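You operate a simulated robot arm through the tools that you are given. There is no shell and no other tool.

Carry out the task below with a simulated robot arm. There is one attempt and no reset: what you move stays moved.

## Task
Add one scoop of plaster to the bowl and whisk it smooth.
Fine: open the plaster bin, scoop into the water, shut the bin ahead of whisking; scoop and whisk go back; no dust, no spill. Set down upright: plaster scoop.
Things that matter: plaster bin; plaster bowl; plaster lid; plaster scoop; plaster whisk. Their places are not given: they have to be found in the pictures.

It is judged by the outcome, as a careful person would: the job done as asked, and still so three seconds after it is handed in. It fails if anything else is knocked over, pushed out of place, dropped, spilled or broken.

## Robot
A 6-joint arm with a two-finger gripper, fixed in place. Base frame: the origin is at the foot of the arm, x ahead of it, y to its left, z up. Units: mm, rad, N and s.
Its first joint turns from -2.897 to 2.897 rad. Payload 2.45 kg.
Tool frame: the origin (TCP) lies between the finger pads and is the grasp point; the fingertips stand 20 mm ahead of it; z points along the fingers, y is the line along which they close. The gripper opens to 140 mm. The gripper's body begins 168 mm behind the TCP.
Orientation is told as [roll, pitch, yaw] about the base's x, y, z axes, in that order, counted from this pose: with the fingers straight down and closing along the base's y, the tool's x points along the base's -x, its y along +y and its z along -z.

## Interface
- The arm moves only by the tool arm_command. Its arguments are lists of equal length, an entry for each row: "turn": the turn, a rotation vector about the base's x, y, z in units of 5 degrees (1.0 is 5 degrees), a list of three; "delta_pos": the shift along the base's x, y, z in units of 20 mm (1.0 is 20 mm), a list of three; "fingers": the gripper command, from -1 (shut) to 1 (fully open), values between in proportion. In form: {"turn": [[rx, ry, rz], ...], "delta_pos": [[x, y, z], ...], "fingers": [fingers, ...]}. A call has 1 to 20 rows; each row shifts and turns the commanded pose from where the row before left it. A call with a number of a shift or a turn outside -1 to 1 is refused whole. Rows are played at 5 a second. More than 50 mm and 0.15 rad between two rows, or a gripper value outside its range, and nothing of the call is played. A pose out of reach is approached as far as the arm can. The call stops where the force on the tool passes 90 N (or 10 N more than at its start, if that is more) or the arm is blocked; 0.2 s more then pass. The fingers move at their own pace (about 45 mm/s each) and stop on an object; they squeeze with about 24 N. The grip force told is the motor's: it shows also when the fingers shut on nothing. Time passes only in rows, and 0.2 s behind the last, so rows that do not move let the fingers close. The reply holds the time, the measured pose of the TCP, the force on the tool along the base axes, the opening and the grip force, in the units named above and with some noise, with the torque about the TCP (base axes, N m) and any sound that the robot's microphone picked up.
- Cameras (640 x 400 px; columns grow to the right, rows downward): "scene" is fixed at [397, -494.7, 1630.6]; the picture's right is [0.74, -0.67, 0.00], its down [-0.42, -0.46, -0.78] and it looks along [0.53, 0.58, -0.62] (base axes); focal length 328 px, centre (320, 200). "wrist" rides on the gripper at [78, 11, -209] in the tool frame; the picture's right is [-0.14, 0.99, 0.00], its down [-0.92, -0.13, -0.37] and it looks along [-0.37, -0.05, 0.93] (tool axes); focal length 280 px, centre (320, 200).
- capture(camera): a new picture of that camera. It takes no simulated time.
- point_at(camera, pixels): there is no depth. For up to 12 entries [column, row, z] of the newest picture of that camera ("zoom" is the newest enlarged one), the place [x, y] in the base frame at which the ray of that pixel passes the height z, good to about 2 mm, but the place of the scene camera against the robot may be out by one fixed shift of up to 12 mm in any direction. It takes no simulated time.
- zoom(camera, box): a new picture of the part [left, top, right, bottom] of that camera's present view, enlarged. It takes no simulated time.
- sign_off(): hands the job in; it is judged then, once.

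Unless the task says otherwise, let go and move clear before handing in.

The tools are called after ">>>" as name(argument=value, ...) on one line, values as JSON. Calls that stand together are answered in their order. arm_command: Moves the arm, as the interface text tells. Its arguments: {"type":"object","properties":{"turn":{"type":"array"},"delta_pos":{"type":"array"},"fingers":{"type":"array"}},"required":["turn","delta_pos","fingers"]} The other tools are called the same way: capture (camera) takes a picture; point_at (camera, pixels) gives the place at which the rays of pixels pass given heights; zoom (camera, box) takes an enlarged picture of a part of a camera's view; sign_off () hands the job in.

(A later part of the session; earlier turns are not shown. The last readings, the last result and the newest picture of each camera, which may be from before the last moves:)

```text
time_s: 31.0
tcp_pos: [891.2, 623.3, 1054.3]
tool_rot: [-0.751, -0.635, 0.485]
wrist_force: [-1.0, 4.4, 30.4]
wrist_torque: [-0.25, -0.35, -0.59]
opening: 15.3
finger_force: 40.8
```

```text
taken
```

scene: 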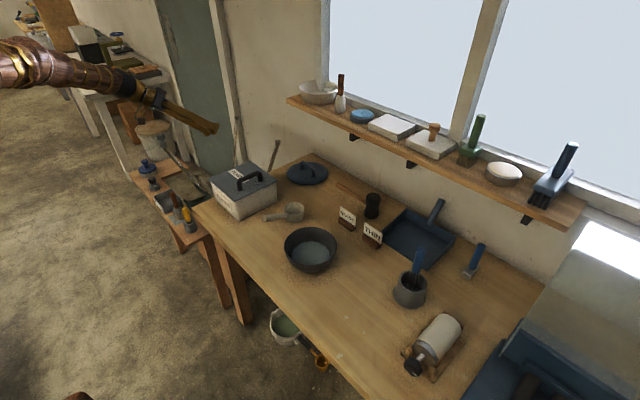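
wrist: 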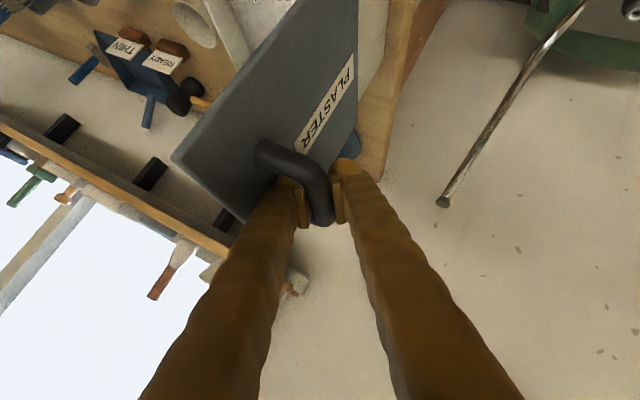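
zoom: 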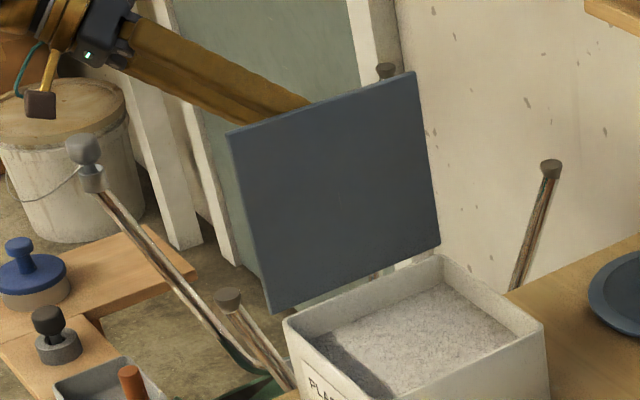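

The lid is now about vertical and the radial pull is 30 N, so I'll raise slightly as I carry it past vertical to about 97°.

>>> arm_command(turn=[[-0.2, 0, 0], [-0.2, 0, 0], [-0.2, 0, 0]], delta_pos=[[0, 0.3315, -0.045], [0, 0.3275, -0.1], [0, 0.3225, -0.123]], fingers=[-1, -1, -1])

>>> zoom(camera="scene", box=[160, 100, 280, 200])

```text
time_s: 31.8
tcp_pos: [891.0, 642.1, 1046.5]
tool_rot: [-0.809, -0.605, 0.518]
wrist_force: [-21.9, 7.5, 23.9]
wrist_torque: [-0.13, -0.49, -0.49]
opening: 14.9
finger_force: 41.1
```

```text
4.00 times, centred on (220, 150) of scene
```

zoom: 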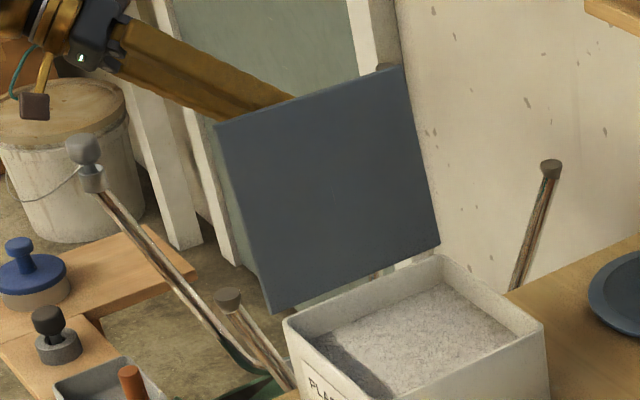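

No stop felt yet. I'll continue gently to 105°.

>>> arm_command(turn=[[-0.2, 0, 0], [-0.2, 0, 0], [-0.2, 0, 0]], delta_pos=[[0, 0.32, -0.115], [0, 0.3145, -0.135], [0, 0.307, -0.15]], fingers=[-1, -1, -1])

>>> zoom(camera="scene", box=[160, 100, 280, 200])

>>> capture(camera="wrist")

```text
time_s: 32.6
tcp_pos: [891.8, 659.8, 1036.9]
tool_rot: [-0.864, -0.577, 0.547]
wrist_force: [-23.8, 1.7, 4.5]
wrist_torque: [0.01, -0.27, -0.12]
opening: 14.5
finger_force: 41.0
```

```text
4.00 times, centred on (220, 150) of scene
```

zoom: 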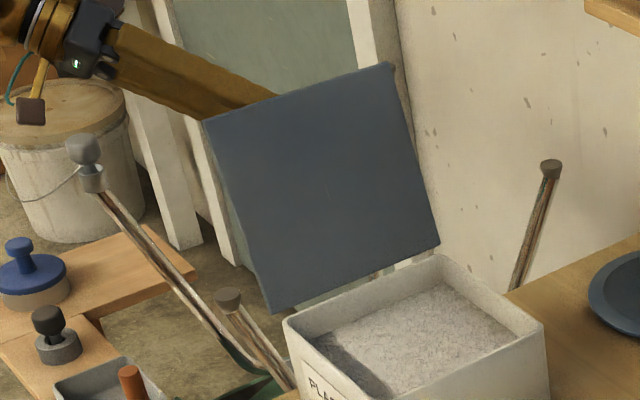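

```text
taken
```

wrist: 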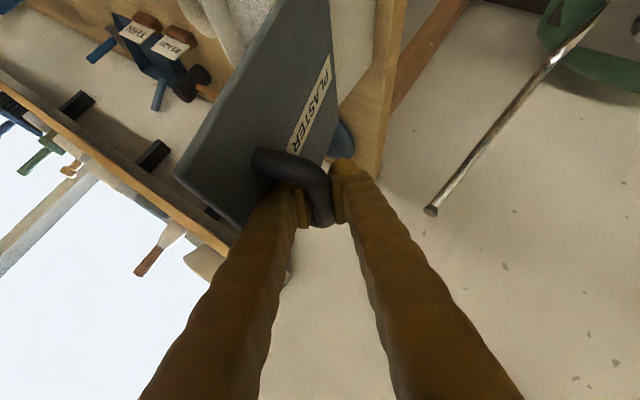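

No end stop at 105°. I'll loosen the fingers slightly so the bar stays caged between them, and see whether the lid stays put or tends to fall outward.

>>> arm_command(turn=[[0, 0, 0], [0, 0, 0], [0, 0, 0], [0, 0, 0], [0, 0, 0]], delta_pos=[[0, 0, 0], [0, 0, 0], [0, 0, 0], [0, 0, 0], [0, 0, 0]], fingers=[-0.75, -0.7, -0.68, -0.68, -0.68])

>>> zoom(camera="scene", box=[160, 100, 280, 200])

>>> zoom(camera="wrist", box=[220, 110, 400, 260])

```text
time_s: 33.8
tcp_pos: [893.0, 660.4, 1038.4]
tool_rot: [-0.863, -0.58, 0.545]
wrist_force: [-7.6, -4.5, -14.3]
wrist_torque: [0.55, -0.11, -0.66]
opening: 18.8
finger_force: 0.0
```

```text
4.00 times, centred on (220, 150) of scene
```

zoom: 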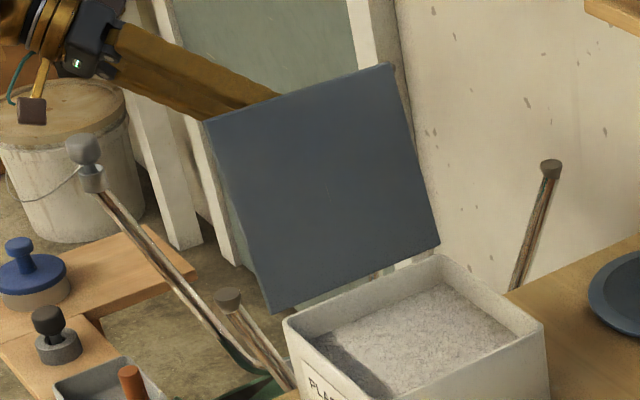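

```text
2.67 times, centred on (310, 185) of wrist
```

zoom: 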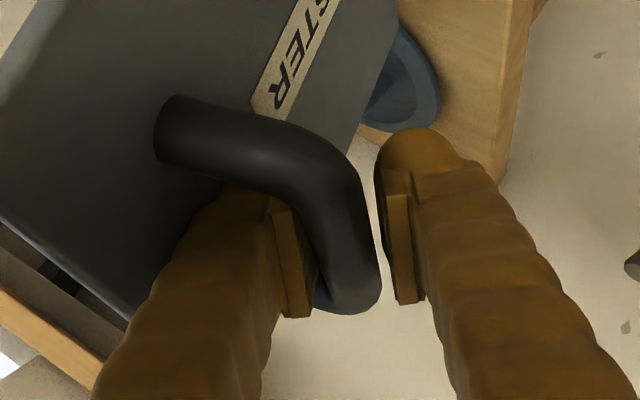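

The bar rests against the left finger with a gap on the right, and the lid has not moved, so it seems to stay open by itself. I'll back off a few millimetres along the finger axis while still caging the bar to confirm.

>>> arm_command(turn=[[0, 0, 0], [0, 0, 0], [0, 0, 0]], delta_pos=[[-0.15, 0.06, 0.1], [-0.1, 0.04, 0.08], [0, 0, 0]], fingers=[-0.66, -0.66, -0.66])

>>> zoom(camera="wrist", box=[220, 110, 400, 260])

>>> zoom(camera="scene", box=[160, 100, 280, 200])

```text
time_s: 34.6
tcp_pos: [886.9, 662.4, 1042.3]
tool_rot: [-0.864, -0.58, 0.546]
wrist_force: [-0.1, 0.4, 0.9]
wrist_torque: [-0.03, -0.01, 0.02]
opening: 23.8
finger_force: 0.0
```

```text
2.67 times, centred on (310, 185) of wrist
```

zoom: 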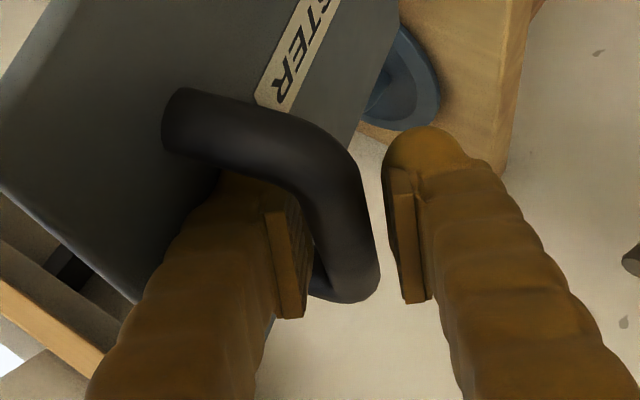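

```text
4.00 times, centred on (220, 150) of scene
```

zoom: 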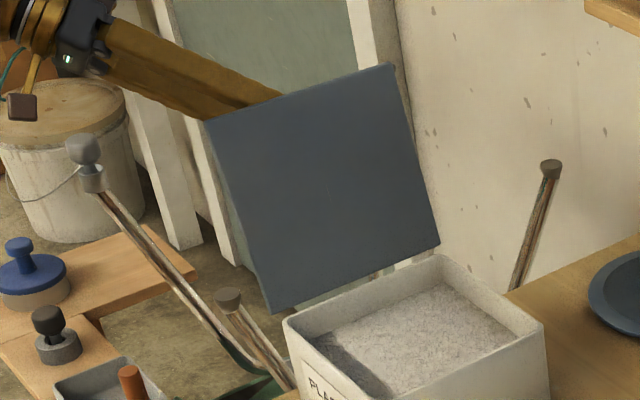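

With zero force on the tool the lid stands open by itself. I'll withdraw along the finger axis, clear of the handle.

>>> arm_command(turn=[[0, 0, 0], [0, 0, 0], [0, 0, 0], [0, 0, 0], [0, 0, 0], [0, 0, 0], [0, 0, 0], [0, 0, 0]], delta_pos=[[-0.35, 0.22, 0.27], [-0.7, 0.45, 0.54], [-0.7, 0.45, 0.54], [-0.7, 0.45, 0.54], [-0.7, 0.45, 0.54], [-0.7, 0.45, 0.54], [-0.7, 0.45, 0.54], [-0.7, 0.45, 0.54]], fingers=[-0.66, -0.66, -0.66, -0.66, -0.66, -0.66, -0.66, -0.66])

>>> capture(camera="scene")

>>> capture(camera="wrist")

```text
time_s: 36.4
tcp_pos: [781.1, 729.9, 1124.8]
tool_rot: [-0.864, -0.578, 0.546]
wrist_force: [0.3, 0.5, 0.8]
wrist_torque: [0.0, 0.0, -0.04]
opening: 23.9
finger_force: 0.2
```

```text
taken
```

scene: 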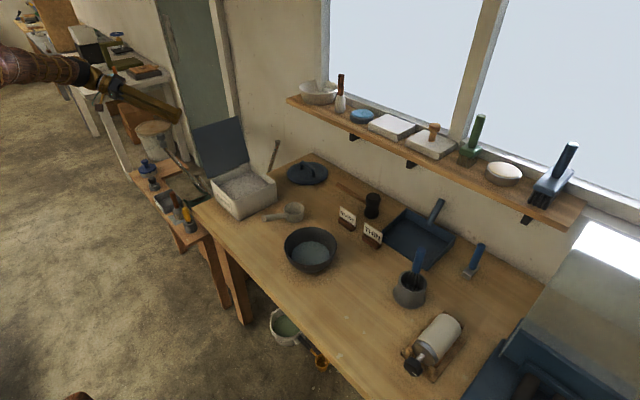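

```text
taken
```

wrist: 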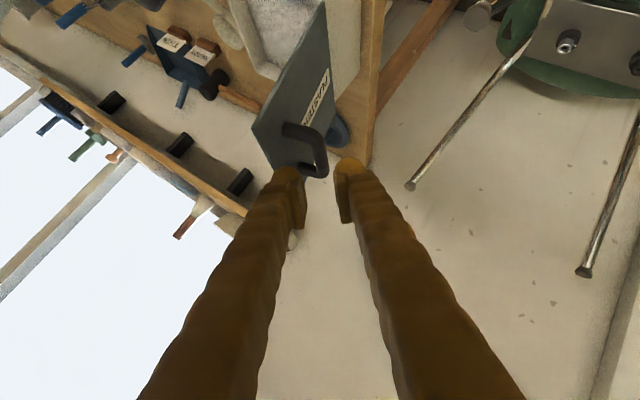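

The bin is open with the lid upright at (222,150) in the scene. I'll undo the roll while keeping the 45° pitch, which suits the scoop handle, and move away from the lid.

>>> arm_command(turn=[[0.9875, 0, 0.031], [0.9875, 0, 0.031], [0.9875, 0, 0.031], [0.9875, 0, 0.031], [0.9875, 0, 0.031], [0.9875, 0, 0.031], [0.9875, 0, 0.031], [0.9875, 0, 0.031]], delta_pos=[[-0.6, 0, 0], [-0.6, 0, 0], [-0.6, 0, 0], [-0.6, 0, 0], [-0.6, 0, 0], [-0.6, 0, 0], [-0.6, 0, 0], [-0.6, 0, 0]], fingers=[-0.3, 0, 0.2, 0.2, 0.2, 0.2, 0.2, 0.2])

>>> arm_command(turn=[[0, 0, 0], [0, 0, 0], [0, 0, 0], [0, 0, 0], [0, 0, 0], [0, 0, 0], [0, 0, 0], [0, 0, 0], [0, 0, 0], [0, 0, 0], [0, 0, 0], [0, 0, 0], [0, 0, 0], [0, 0, 0], [0, 0, 0], [0, 0, 0], [0, 0, 0], [0, 0, 0], [0, 0, 0], [0, 0, 0]], delta_pos=[[0, -1, 0], [0, -1, 0], [0, -1, 0], [0, -1, 0], [0, -1, 0], [0, -1, 0], [0, -1, 0], [0, -1, 0], [0, -1, 0], [0, -1, 0], [0, -1, 0], [0, -1, 0], [0, -1, 0], [0, -1, 0], [0, -1, 0], [0, -1, 0], [0, -1, 0], [0, -1, -0.5], [0, -1, -0.5], [0, -1, -0.5]], fingers=[0.2, 0.2, 0.2, 0.2, 0.2, 0.2, 0.2, 0.2, 0.2, 0.2, 0.2, 0.2, 0.2, 0.2, 0.2, 0.2, 0.2, 0.2, 0.2, 0.2])

>>> capture(camera="wrist")

```text
time_s: 38.2
tcp_pos: [684.2, 731.8, 1124.4]
tool_rot: [0.004, -0.781, -0.002]
wrist_force: [-0.1, 0.2, 0.0]
wrist_torque: [-0.02, 0.05, -0.01]
opening: 84.2
finger_force: 0.1
```

```text
time_s: 42.4
tcp_pos: [684.7, 329.8, 1092.4]
tool_rot: [0.0, -0.78, 0.002]
wrist_force: [0.3, -0.5, -0.3]
wrist_torque: [-0.05, 0.04, -0.02]
opening: 84.0
finger_force: 0.1
```

```text
taken
```

wrist: 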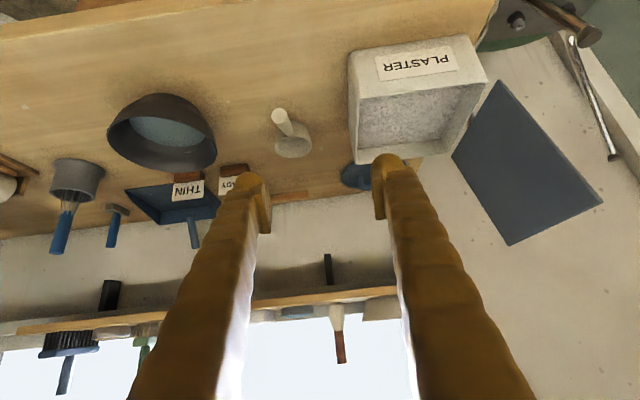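

The scoop handle is at (285,125), pointing towards the camera. I'll move closer along its line for precise measurement.

>>> arm_command(turn=[[0, 0, 0], [0, 0, 0], [0, 0, 0], [0, 0, 0], [0, 0, 0]], delta_pos=[[0.4, -0.58, -0.9], [0.4, -0.58, -0.9], [0.4, -0.58, -0.9], [0.4, -0.58, -0.9], [0.4, -0.58, -0.9]], fingers=[0, 0, 0, 0, 0])

>>> capture(camera="wrist")

>>> zoom(camera="wrist", box=[240, 60, 400, 160])

>>> zoom(camera="scene", box=[230, 160, 330, 240])

```text
time_s: 43.6
tcp_pos: [725.3, 271.8, 1001.9]
tool_rot: [0.001, -0.781, 0.001]
wrist_force: [-1.0, -0.2, -1.0]
wrist_torque: [-0.03, 0.01, -0.01]
opening: 70.2
finger_force: 0.0
```

```text
taken
```

wrist: 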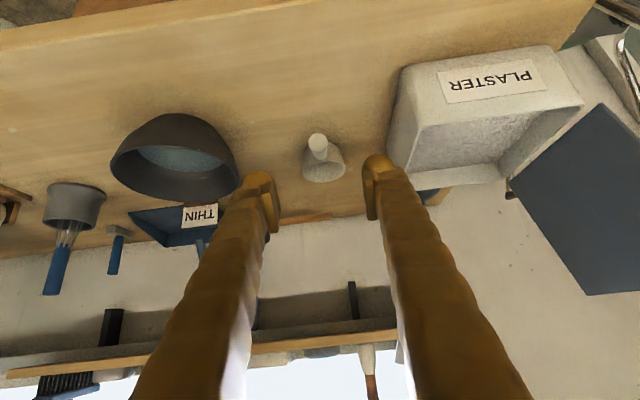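

```text
4.00 times, centred on (320, 110) of wrist
```

zoom: 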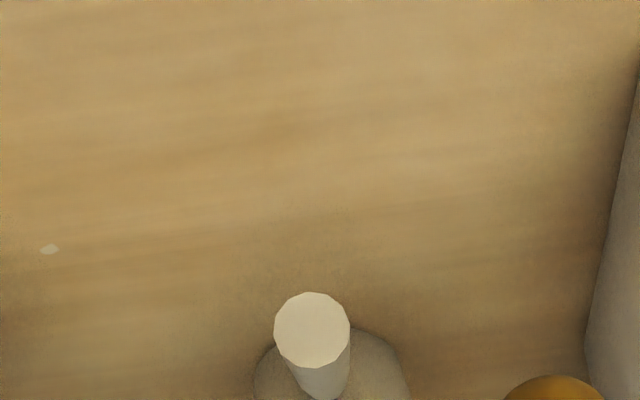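

```text
5.00 times, centred on (280, 200) of scene
```

zoom: 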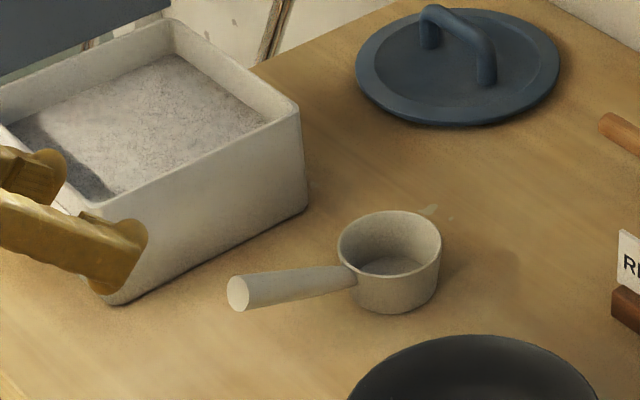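

The handle's end cap is centred at about (318,142.5) here. I'll query it, the cup, and the bin rim and interior at several heights.

>>> point_at(camera="wrist", pixels=[[318, 142.5, 840], [318, 142.5, 855], [318, 142.5, 870], [318, 142.5, 885], [323, 165, 840], [323, 165, 800]])

>>> point_at(camera="scene", pixels=[[263.6, 218.6, 840], [263.6, 218.6, 855], [263.6, 218.6, 870], [294, 209, 840], [294, 209, 850], [236.5, 201, 892], [251.5, 164.5, 892], [276, 182, 892], [238.5, 198.5, 860]])

```text
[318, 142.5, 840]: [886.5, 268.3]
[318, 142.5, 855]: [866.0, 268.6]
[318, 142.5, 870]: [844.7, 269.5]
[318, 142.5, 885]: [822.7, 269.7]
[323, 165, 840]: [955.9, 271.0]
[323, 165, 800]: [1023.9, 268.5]
```

```text
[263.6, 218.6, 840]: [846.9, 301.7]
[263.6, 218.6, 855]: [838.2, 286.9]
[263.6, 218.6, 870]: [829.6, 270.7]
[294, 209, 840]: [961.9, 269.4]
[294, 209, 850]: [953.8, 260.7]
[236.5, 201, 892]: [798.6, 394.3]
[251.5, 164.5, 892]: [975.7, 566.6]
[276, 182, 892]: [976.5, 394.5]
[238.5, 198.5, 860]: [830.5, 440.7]
```

Triangulating puts the handle end at about (836,269,876), the cup rim centre at about (970,269.5,845) and the handle sloping 25°. I'll approach along the 45° finger line towards mid-handle at (875,269,858), stopping short to check.

>>> arm_command(turn=[[0, 0, 0], [0, 0, 0], [0, 0, 0], [0, 0, 0], [0, 0, 0]], delta_pos=[[0.9, -0.0175, -0.88], [0.9, -0.0175, -0.88], [0.9, -0.0175, -0.88], [0.9, -0.0175, -0.88], [0.9, -0.0175, -0.88]], fingers=[0, 0, 0, 0, 0])

>>> capture(camera="wrist")

>>> zoom(camera="scene", box=[230, 160, 330, 240])

```text
time_s: 44.8
tcp_pos: [815.4, 269.1, 916.0]
tool_rot: [0.0, -0.781, 0.0]
wrist_force: [0.7, 0.4, 0.0]
wrist_torque: [0.02, 0.03, -0.01]
opening: 70.3
finger_force: 0.1
```

```text
taken
```

wrist: 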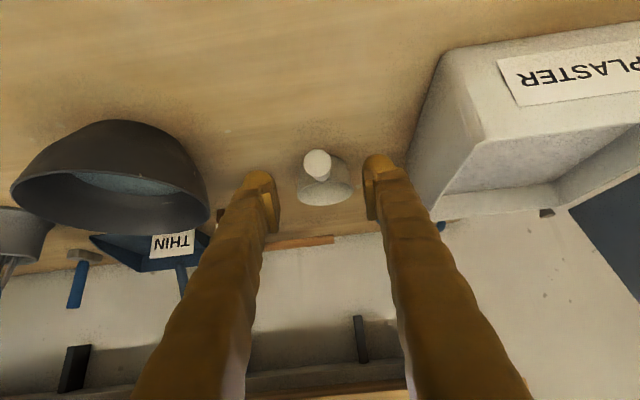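

```text
5.00 times, centred on (280, 200) of scene
```

zoom: 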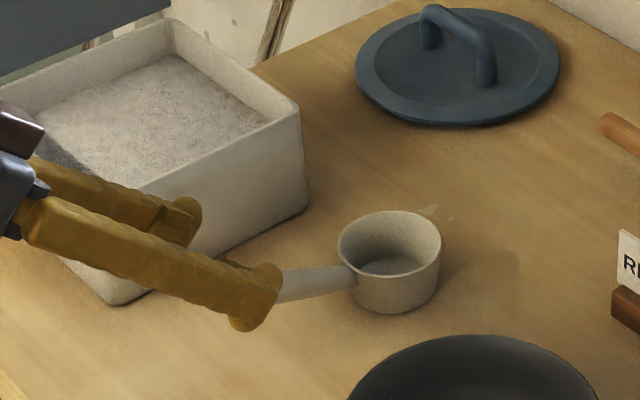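

>>> point_at(camera="wrist", pixels=[[317, 164, 860], [317, 164, 870], [317, 164, 880], [324, 183, 845], [324, 183, 800], [326, 206, 797]])

>>> zoom(camera="wrist", box=[270, 130, 380, 220])

```text
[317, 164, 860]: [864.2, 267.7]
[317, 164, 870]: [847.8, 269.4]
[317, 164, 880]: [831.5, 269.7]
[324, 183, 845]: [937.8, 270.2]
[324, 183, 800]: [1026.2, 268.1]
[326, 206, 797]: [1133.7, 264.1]
```

```text
4.44 times, centred on (325, 175) of wrist
```

zoom: 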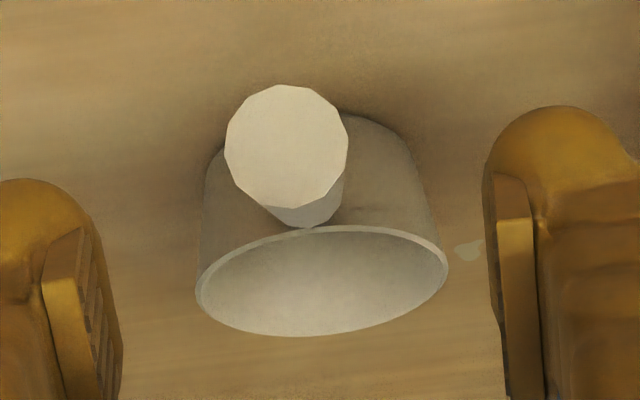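

The handle is centred between the fingers, at y≈269.5. I'll advance to mid-handle and close.

>>> arm_command(turn=[[0, 0, 0], [0, 0, 0], [0, 0, 0], [0, 0, 0], [0, 0, 0], [0, 0, 0], [0, 0, 0], [0, 0, 0]], delta_pos=[[0.98, 0.007, -0.95], [0.98, 0.007, -0.95], [0.98, 0.006, -0.95], [0, 0, 0], [0, 0, 0], [0, 0, 0], [0, 0, 0], [0, 0, 0]], fingers=[0, 0, 0, -0.3, -0.5, -0.7, -1, -1])

>>> capture(camera="wrist")

>>> zoom(camera="scene", box=[230, 160, 330, 240])

```text
time_s: 46.6
tcp_pos: [873.1, 270.2, 857.1]
tool_rot: [0.0, -0.78, 0.003]
wrist_force: [0.5, -0.2, 0.3]
wrist_torque: [0.0, 0.05, -0.01]
opening: 22.4
finger_force: 24.9
```

```text
taken
```

wrist: 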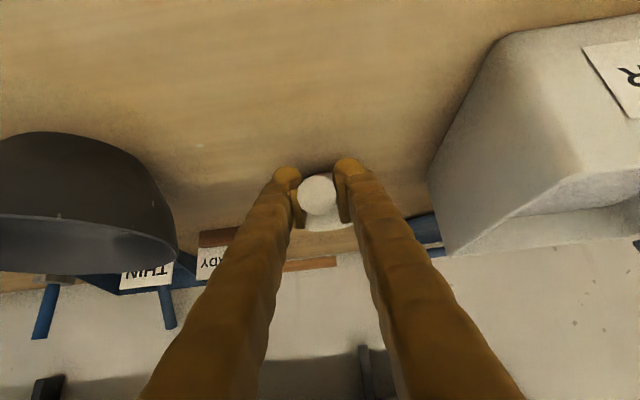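

```text
5.00 times, centred on (280, 200) of scene
```

zoom: 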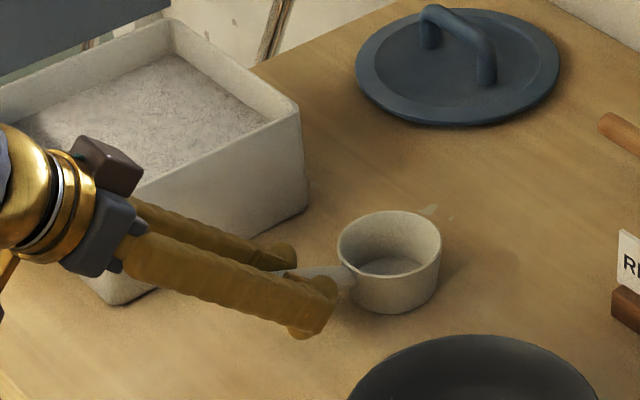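

The handle is gripped at 22.4 mm and the scoop is unmoved. I'll let the grip settle and lift it slightly to check it stays level.

>>> arm_command(turn=[[0, 0, 0], [0, 0, 0], [0, 0, 0], [0, 0, 0], [0, 0, 0], [0, 0, 0]], delta_pos=[[0, 0, 0], [0, 0, 0], [0, 0, 0.25], [0, 0, 0.5], [0, 0, 0.5], [0, 0, 0]], fingers=[-1, -1, -1, -1, -1, -1])

>>> zoom(camera="scene", box=[230, 160, 330, 240])

>>> capture(camera="wrist")

```text
time_s: 48.0
tcp_pos: [875.1, 271.0, 883.4]
tool_rot: [0.0, -0.781, 0.002]
wrist_force: [0.3, -0.4, -1.0]
wrist_torque: [0.0, -0.04, -0.02]
opening: 0.1
finger_force: 23.3
```

```text
5.00 times, centred on (280, 200) of scene
```

zoom: 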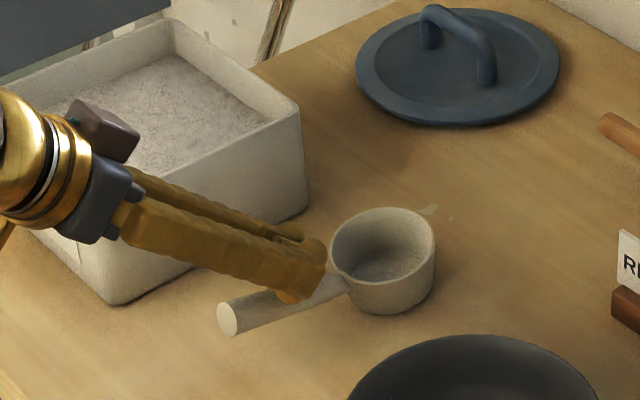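

```text
taken
```

wrist: 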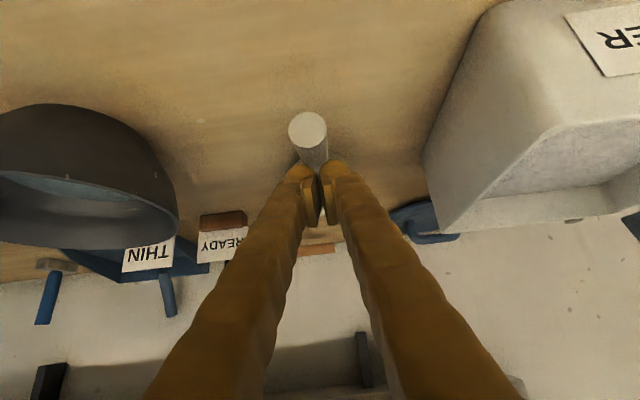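

The grip slipped: the fingers shut to 0.1 mm and the scoop's handle now sits lower, at (228,318) in the zoom, so the scoop is tilted. I'll wait a moment without moving to see its resting state.

>>> arm_command(turn=[[0, 0, 0], [0, 0, 0]], delta_pos=[[0, 0, 0], [0, 0, 0]], fingers=[-1, -1])

>>> zoom(camera="scene", box=[250, 180, 320, 230])

>>> zoom(camera="wrist", box=[250, 80, 390, 220])

```text
time_s: 48.6
tcp_pos: [874.6, 270.8, 884.2]
tool_rot: [0.0, -0.78, 0.001]
wrist_force: [-0.3, -0.6, 1.0]
wrist_torque: [-0.03, -0.04, 0.05]
opening: 0.0
finger_force: 24.2
```

```text
8.00 times, centred on (285, 205) of scene
```

zoom: 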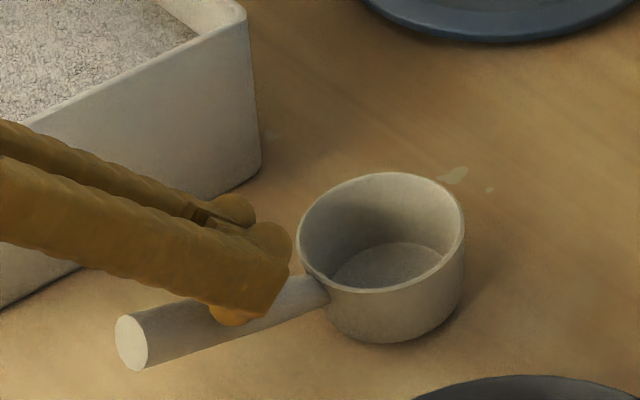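

```text
2.86 times, centred on (320, 150) of wrist
```

zoom: 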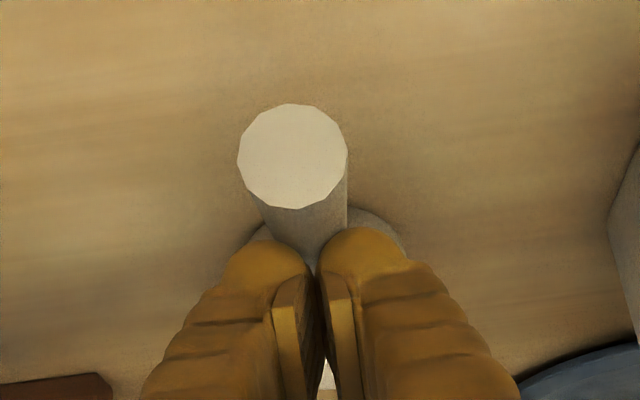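

The scoop stands still but leans back slightly, with the handle end at about (310,134) in the wrist view. I'll locate it precisely.

>>> point_at(camera="wrist", pixels=[[310.5, 134, 840], [310.5, 134, 850], [310.5, 134, 860], [310.5, 134, 870]])

>>> capture(camera="scene")

>>> point_at(camera="scene", pixels=[[261.25, 222.75, 840], [261.25, 222.75, 850], [261.25, 222.75, 860], [261.25, 222.75, 870], [292.6, 209.1, 845], [286, 216.5, 835]])

```text
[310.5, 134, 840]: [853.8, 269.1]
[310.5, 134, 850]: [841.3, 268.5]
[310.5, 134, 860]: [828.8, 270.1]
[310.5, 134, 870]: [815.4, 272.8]
```

```text
taken
```

scene: 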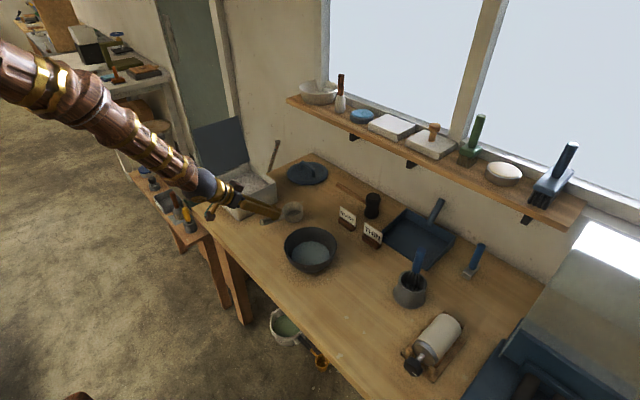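

```text
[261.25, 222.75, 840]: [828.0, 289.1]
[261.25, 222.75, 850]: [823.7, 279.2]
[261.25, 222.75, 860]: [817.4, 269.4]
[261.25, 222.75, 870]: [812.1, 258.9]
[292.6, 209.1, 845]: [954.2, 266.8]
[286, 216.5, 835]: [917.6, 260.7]
```

The closed fingers are resting on top of the handle and tipping the scoop back a few degrees. I'll raise slowly so it settles upright again without a knock, then look.

>>> arm_command(turn=[[0, 0, 0], [0, 0, 0], [0, 0, 0], [0, 0, 0], [0, 0, 0], [0, 0, 0], [0, 0, 0], [0, 0, 0], [0, 0, 0], [0, 0, 0]], delta_pos=[[0, 0, 0.1], [0, 0, 0.1], [0, 0, 0.1], [0, 0, 0.1], [0, 0, 0.1], [0, 0, 0.1], [0, 0, 0.1], [0, 0, 0.1], [0, 0, 0.1], [0, 0, 0.1]], fingers=[-1, -1, -1, -1, -1, -1, -1, -1, -1, -1])

>>> zoom(camera="scene", box=[250, 180, 320, 230])

>>> zoom(camera="wrist", box=[250, 80, 390, 220])

```text
time_s: 50.8
tcp_pos: [875.2, 270.6, 904.2]
tool_rot: [0.002, -0.779, 0.0]
wrist_force: [0.5, 0.3, -0.8]
wrist_torque: [-0.05, 0.01, 0.02]
opening: 0.0
finger_force: 23.5
```

```text
8.00 times, centred on (285, 205) of scene
```

zoom: 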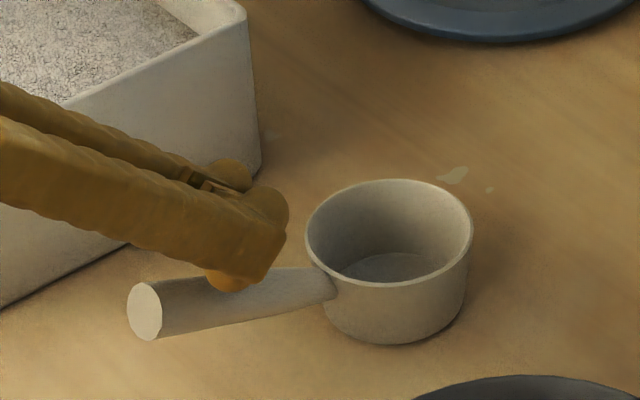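

```text
2.86 times, centred on (320, 150) of wrist
```

zoom: 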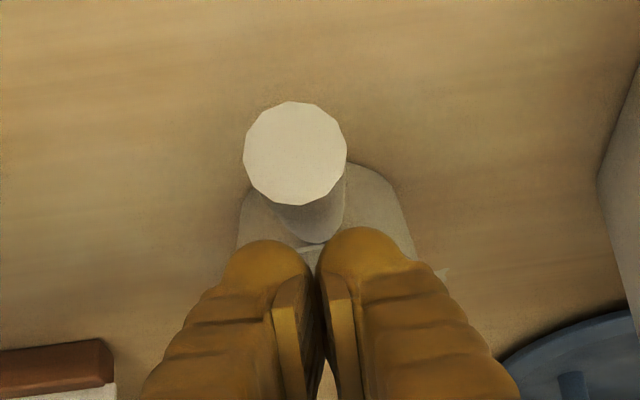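

The scoop is upright again, at practically its original spot. That 45° grip was poor, so I'll raise, turn the tool vertical and grip the handle closer to the cup.

>>> arm_command(turn=[[0, 0, 0], [0, 0, 0], [0, 0, 0], [0, 1, 0], [0, 1, 0], [0, 1, 0], [0, 1, 0], [0, 1, 0], [0, 1, 0], [0, 1, 0], [0, 1, 0], [0, 1, 0]], delta_pos=[[0, 0, 1], [0, 0, 1], [0, 0, 1], [0, 0, 0.5], [0, 0, 0.5], [0, 0, 0], [0, 0, 0], [0, 0, 0], [0, 0, 0], [0, 0, 0], [0, 0, 0], [0, 0, 0]], fingers=[-1, -0.8, -0.5, -0.2, -0.2, -0.2, -0.2, -0.2, -0.2, -0.2, -0.2, -0.2])

>>> capture(camera="wrist")

>>> zoom(camera="wrist", box=[260, 130, 380, 230])

```text
time_s: 53.4
tcp_pos: [874.0, 270.4, 983.2]
tool_rot: [-0.001, 0.006, 0.001]
wrist_force: [-0.3, 0.4, -0.1]
wrist_torque: [-0.01, 0.04, 0.01]
opening: 55.9
finger_force: 0.0
```

```text
taken
```

wrist: 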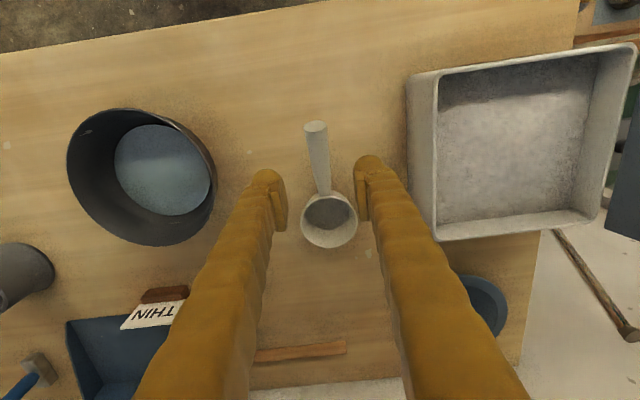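

```text
4.00 times, centred on (320, 180) of wrist
```

zoom: 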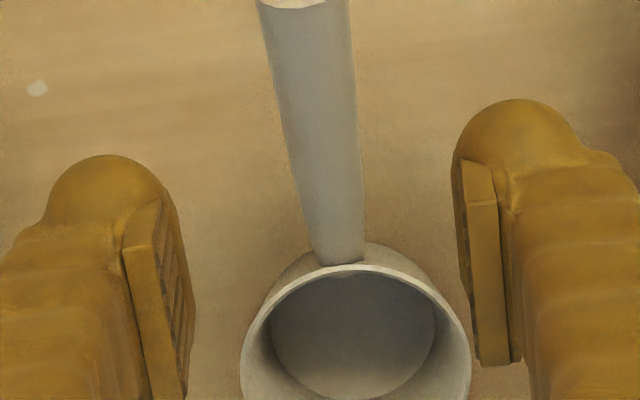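

From above, the bin's interior and the water in the bowl are both clearly visible. I'll measure the handle line near the cup, plus the bin rim, plaster surface and bowl positions.

>>> point_at(camera="wrist", pixels=[[316, 127, 876], [323.7, 183, 847], [320.5, 155, 860], [329, 221, 845], [437, 80, 892], [612, 52, 892], [590, 222, 892], [437, 240, 892], [446, 100, 856], [445, 222, 856]])

>>> point_at(camera="wrist", pixels=[[68, 165, 870], [215, 185, 870], [130, 110, 870], [150, 245, 870], [163, 170, 835], [115, 165, 835], [211, 178, 835], [155, 125, 835], [170, 215, 835]])

```text
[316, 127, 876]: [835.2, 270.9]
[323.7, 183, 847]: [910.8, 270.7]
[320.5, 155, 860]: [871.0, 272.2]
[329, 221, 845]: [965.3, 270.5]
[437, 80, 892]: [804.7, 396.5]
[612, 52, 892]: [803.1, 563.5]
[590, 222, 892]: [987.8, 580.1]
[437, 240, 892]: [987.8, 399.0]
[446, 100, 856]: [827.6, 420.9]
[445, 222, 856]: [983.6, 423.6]
```

```text
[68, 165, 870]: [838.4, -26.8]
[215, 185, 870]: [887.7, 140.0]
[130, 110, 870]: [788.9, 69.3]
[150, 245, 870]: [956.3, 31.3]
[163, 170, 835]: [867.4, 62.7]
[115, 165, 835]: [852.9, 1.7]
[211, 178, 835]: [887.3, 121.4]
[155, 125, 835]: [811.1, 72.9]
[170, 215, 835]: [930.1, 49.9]
```

The handle line near the cup is at y≈270.7. I'll descend vertically onto the handle at x≈905, with the pads a little below its axis, and close.

>>> arm_command(turn=[[0, 0, 0], [0, 0, 0], [0, 0, 0], [0, 0, 0], [0, 0, 0], [0, 0, 0], [0, 0, 0]], delta_pos=[[0.45, 0, -0.8], [0.45, 0, -1], [0.45, 0, -1], [0.2, 0, -1], [0, 0, -1], [0, 0, -1], [0, 0, -1]], fingers=[-0.3, -0.4, -0.4, -0.4, -0.4, -0.4, -0.4])

>>> capture(camera="wrist")

>>> zoom(camera="scene", box=[250, 170, 330, 230])

```text
time_s: 55.0
tcp_pos: [904.8, 270.3, 845.5]
tool_rot: [-0.001, 0.003, 0.003]
wrist_force: [0.0, 0.3, 0.7]
wrist_torque: [-0.01, 0.0, -0.03]
opening: 42.0
finger_force: 0.1
```

```text
taken
```

wrist: 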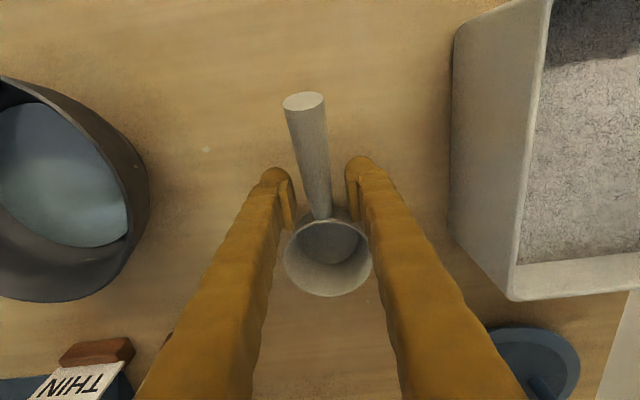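

```text
6.67 times, centred on (290, 200) of scene
```

zoom: 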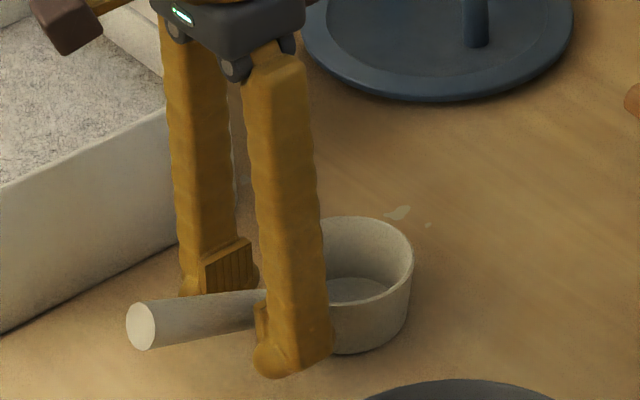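

In the zoom, the ribbed pad on the far finger spans about the TCP to 28 mm behind it, so a handle at the TCP sits right at the pad edge, which explains the slip. I'll go about 11 mm deeper, then close.

>>> arm_command(turn=[[0, 0, 0], [0, 0, 0], [0, 0, 0], [0, 0, 0], [0, 0, 0], [0, 0, 0], [0, 0, 0]], delta_pos=[[0, 0.02, -0.3], [0, 0, -0.28], [0, 0, 0], [0, 0, 0], [0, 0, 0], [0, 0, 0], [0, 0, 0]], fingers=[-0.4, -0.4, -0.6, -0.8, -1, -1, -1])

>>> capture(camera="wrist")

>>> zoom(camera="scene", box=[250, 170, 330, 230])

```text
time_s: 56.6
tcp_pos: [906.6, 270.9, 835.2]
tool_rot: [0.001, 0.006, 0.003]
wrist_force: [-0.3, -0.1, -0.3]
wrist_torque: [-0.02, -0.02, -0.03]
opening: 19.2
finger_force: 24.3
```

```text
taken
```

wrist: 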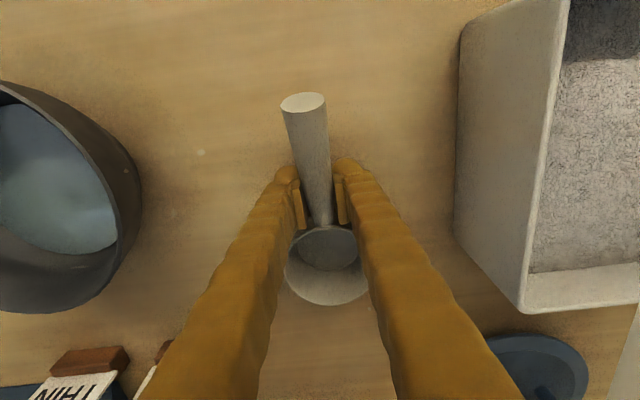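

```text
6.67 times, centred on (290, 200) of scene
```

zoom: 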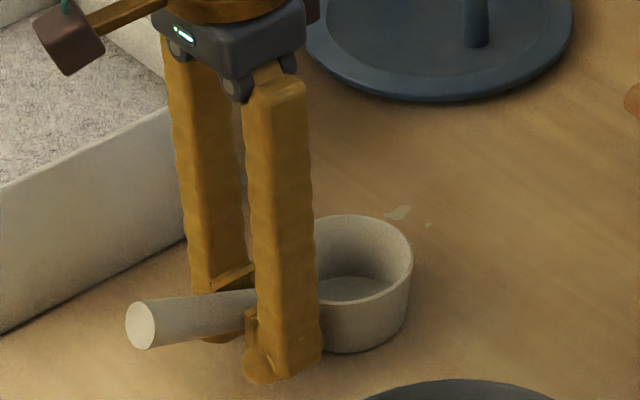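

Closed at 19.2 mm, which is the true handle diameter there. I'll lift 6 mm slowly and check for slip.

>>> arm_command(turn=[[0, 0, 0], [0, 0, 0], [0, 0, 0], [0, 0, 0], [0, 0, 0]], delta_pos=[[0, 0, 0], [0, 0, 0.1], [0, 0, 0.1], [0, 0, 0.1], [0, 0, 0]], fingers=[-1, -1, -1, -1, -1])

>>> zoom(camera="scene", box=[250, 170, 330, 230])

>>> capture(camera="wrist")

```text
time_s: 57.8
tcp_pos: [905.9, 271.4, 841.1]
tool_rot: [-0.002, 0.004, 0.002]
wrist_force: [-1.2, -0.1, -1.2]
wrist_torque: [0.01, 0.03, -0.03]
opening: 19.4
finger_force: 24.4
```

```text
6.67 times, centred on (290, 200) of scene
```

zoom: 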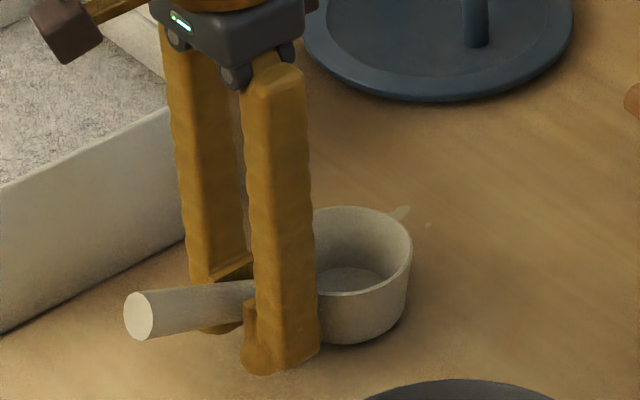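

```text
taken
```

wrist: 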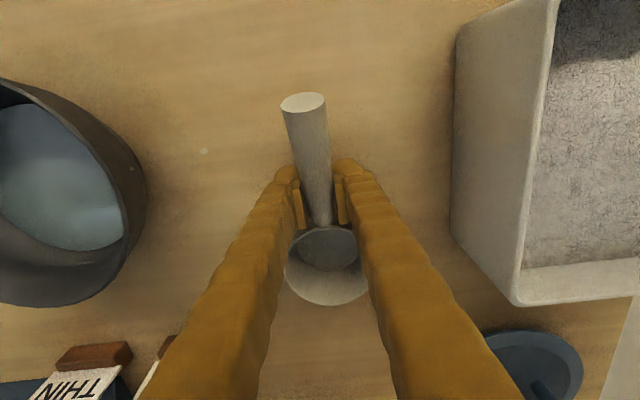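

The scoop lifted cleanly, opening steady at 19.4 mm, and it weighs only about 1.2 N. I'll raise another 15 mm gently and confirm the hold.

>>> arm_command(turn=[[0, 0, 0], [0, 0, 0], [0, 0, 0], [0, 0, 0], [0, 0, 0], [0, 0, 0]], delta_pos=[[0, 0, 0.15], [0, 0, 0.15], [0, 0, 0.15], [0, 0, 0.15], [0, 0, 0.15], [0, 0, 0]], fingers=[-1, -1, -1, -1, -1, -1])

>>> zoom(camera="scene", box=[250, 170, 330, 230])

>>> zoom(camera="wrist", box=[250, 80, 410, 320])

```text
time_s: 59.2
tcp_pos: [905.8, 271.5, 855.1]
tool_rot: [-0.001, 0.004, 0.002]
wrist_force: [-0.3, 0.9, 0.1]
wrist_torque: [-0.01, 0.06, 0.02]
opening: 19.4
finger_force: 23.7
```

```text
6.67 times, centred on (290, 200) of scene
```

zoom: 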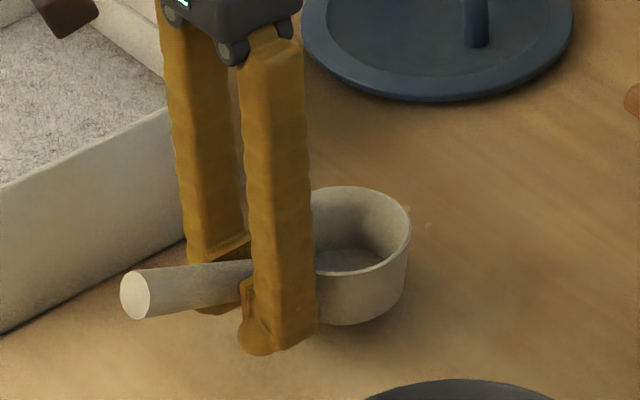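

```text
1.67 times, centred on (330, 200) of wrist
```

zoom: 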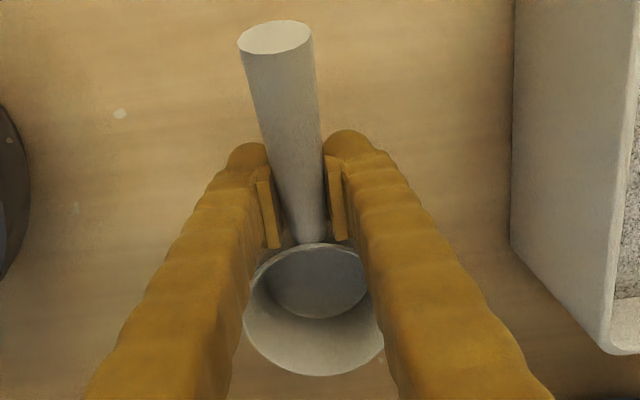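

The scoop is held level and firm. For scooping and pouring it should point along −y so the gripper leans inward within reach, so I'll raise it clear of everything and yaw −90°.

>>> arm_command(turn=[[0, 0, 0], [0, 0, 0], [0, 0, 0], [0, 0, 0], [0, 0, 0], [0, 0, 0], [0, 0, 0], [0, 0, 0], [0, 0, 0], [0, 0, 0]], delta_pos=[[0, 0, 0.5], [0, 0, 0.7], [0, 0, 0.9], [0, 0, 0.9], [0, 0, 0.9], [0, 0, 0.9], [0, 0, 0.9], [0, 0, 0.9], [0, 0, 0.7], [0, 0, 0.4]], fingers=[-1, -1, -1, -1, -1, -1, -1, -1, -1, -1])

>>> arm_command(turn=[[0, 0, -1], [0, 0, -1], [0, 0, -1], [0, 0, -1], [0, 0, -1], [0, 0, -1], [0, 0, -1], [0, 0, -1], [0, 0, -1], [0, 0, -1], [0, 0, -1], [0, 0, -1], [0, 0, -1], [0, 0, -1], [0, 0, -1], [0, 0, -1], [0, 0, -1], [0, 0, -1]], delta_pos=[[-0.12, 0, 0], [-0.12, 0, 0], [-0.12, 0, 0], [-0.12, 0, 0], [-0.12, 0, 0], [-0.12, 0, 0], [-0.12, 0, 0], [-0.12, 0, 0], [-0.12, 0, 0], [-0.12, 0, 0], [-0.12, 0, 0], [-0.12, 0, 0], [-0.12, 0, 0], [-0.12, 0, 0], [-0.12, 0, 0], [-0.12, 0, 0], [-0.12, 0, 0], [-0.12, 0, 0]], fingers=[-1, -1, -1, -1, -1, -1, -1, -1, -1, -1, -1, -1, -1, -1, -1, -1, -1, -1])

>>> capture(camera="scene")

>>> capture(camera="wrist")

```text
time_s: 61.4
tcp_pos: [906.2, 270.1, 1010.2]
tool_rot: [0.0, 0.004, 0.001]
wrist_force: [-0.4, 0.5, -0.8]
wrist_torque: [0.0, 0.08, 0.01]
opening: 19.2
finger_force: 23.7
```

```text
time_s: 65.2
tcp_pos: [862.6, 270.9, 1011.7]
tool_rot: [0.0, 0.005, -1.571]
wrist_force: [0.0, -0.1, 0.0]
wrist_torque: [0.0, 0.01, 0.01]
opening: 19.3
finger_force: 24.0
```

```text
taken
```

scene: 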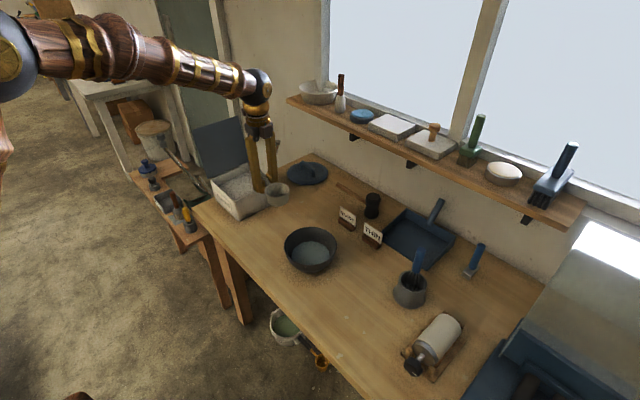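

```text
taken
```

wrist: 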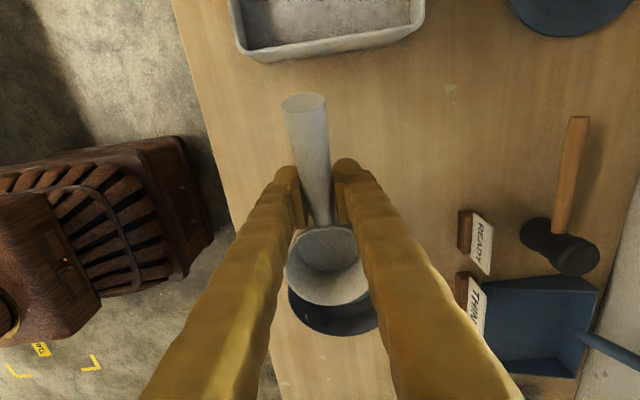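

The scoop points −y and is level, at (275,195) in the scene. I'll now move over the bin while tipping it forward 60°, staying above the rim and clear of the lid.

>>> arm_command(turn=[[0.857, 0, 0], [0.857, 0, 0], [0.857, 0, 0], [0.857, 0, 0], [0.857, 0, 0], [0.857, 0, 0], [0.857, 0, 0], [0.857, 0, 0], [0.857, 0, 0], [0.857, 0, 0], [0.857, 0, 0], [0.857, 0, 0], [0.857, 0, 0], [0.857, 0, 0]], delta_pos=[[0, 0.98, 0], [0, 0.98, 0], [0, 0.98, 0], [0, 0.98, 0], [0, 0.98, 0], [0, 0.98, 0], [0, 0.98, 0], [0, 0.98, 0], [0, 0.98, 0], [0, 0.98, 0], [0, 0.98, 0], [0, 0.98, 0], [0, 0.98, 0], [0, 0.98, 0]], fingers=[-1, -1, -1, -1, -1, -1, -1, -1, -1, -1, -1, -1, -1, -1])

>>> zoom(camera="scene", box=[180, 90, 320, 230])

>>> capture(camera="wrist")

```text
time_s: 68.2
tcp_pos: [861.9, 546.2, 1010.7]
tool_rot: [0.002, 1.053, -1.569]
wrist_force: [-0.2, 0.0, -1.2]
wrist_torque: [0.01, -0.02, 0.0]
opening: 19.0
finger_force: 23.7
```

```text
2.86 times, centred on (250, 160) of scene
```

zoom: 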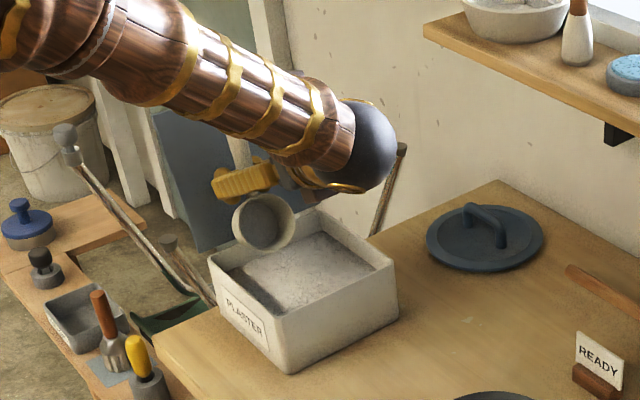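

```text
taken
```

wrist: 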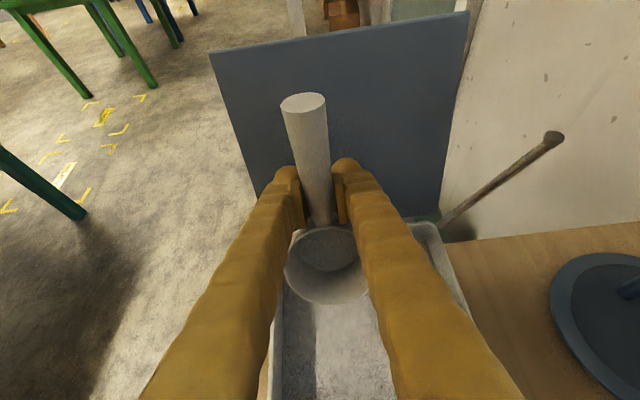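

The scoop hangs over the bin at 60° tilt, clear of the walls and lid. I'll descend until the lip is just above the plaster and check.

>>> arm_command(turn=[[0, 0, 0], [0, 0, 0], [0, 0, 0], [0, 0, 0], [0, 0, 0], [0, 0, 0]], delta_pos=[[0, -0.05, -0.5], [0, -0.05, -0.5], [0, -0.05, -0.5], [0, -0.05, -0.5], [0, -0.05, -0.4], [0, 0, 0]], fingers=[-1, -1, -1, -1, -1, -1])

>>> zoom(camera="scene", box=[200, 130, 290, 220])

>>> capture(camera="wrist")

```text
time_s: 69.6
tcp_pos: [861.6, 540.4, 962.3]
tool_rot: [0.002, 1.052, -1.569]
wrist_force: [-0.2, -0.6, -0.5]
wrist_torque: [0.01, -0.02, 0.02]
opening: 19.1
finger_force: 24.2
```

```text
4.44 times, centred on (245, 175) of scene
```

zoom: 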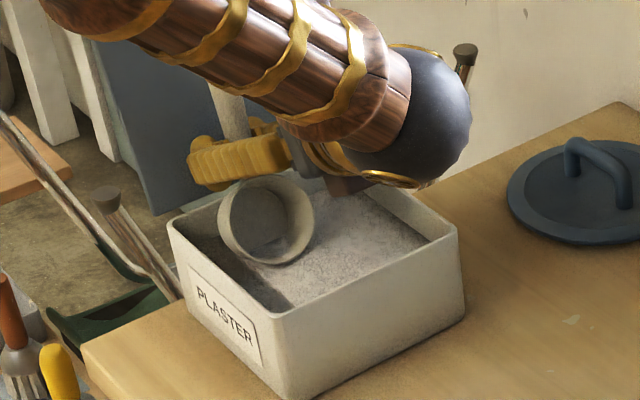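

```text
taken
```

wrist: 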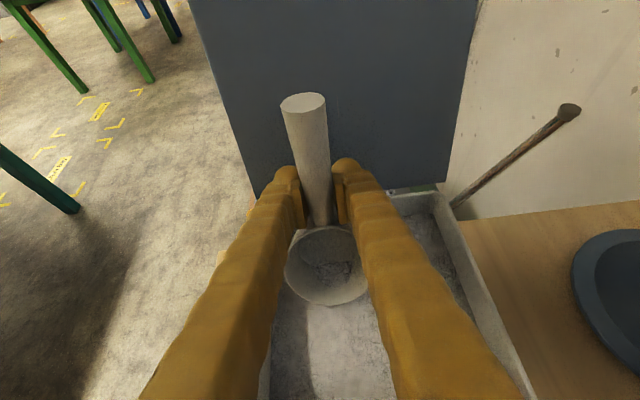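

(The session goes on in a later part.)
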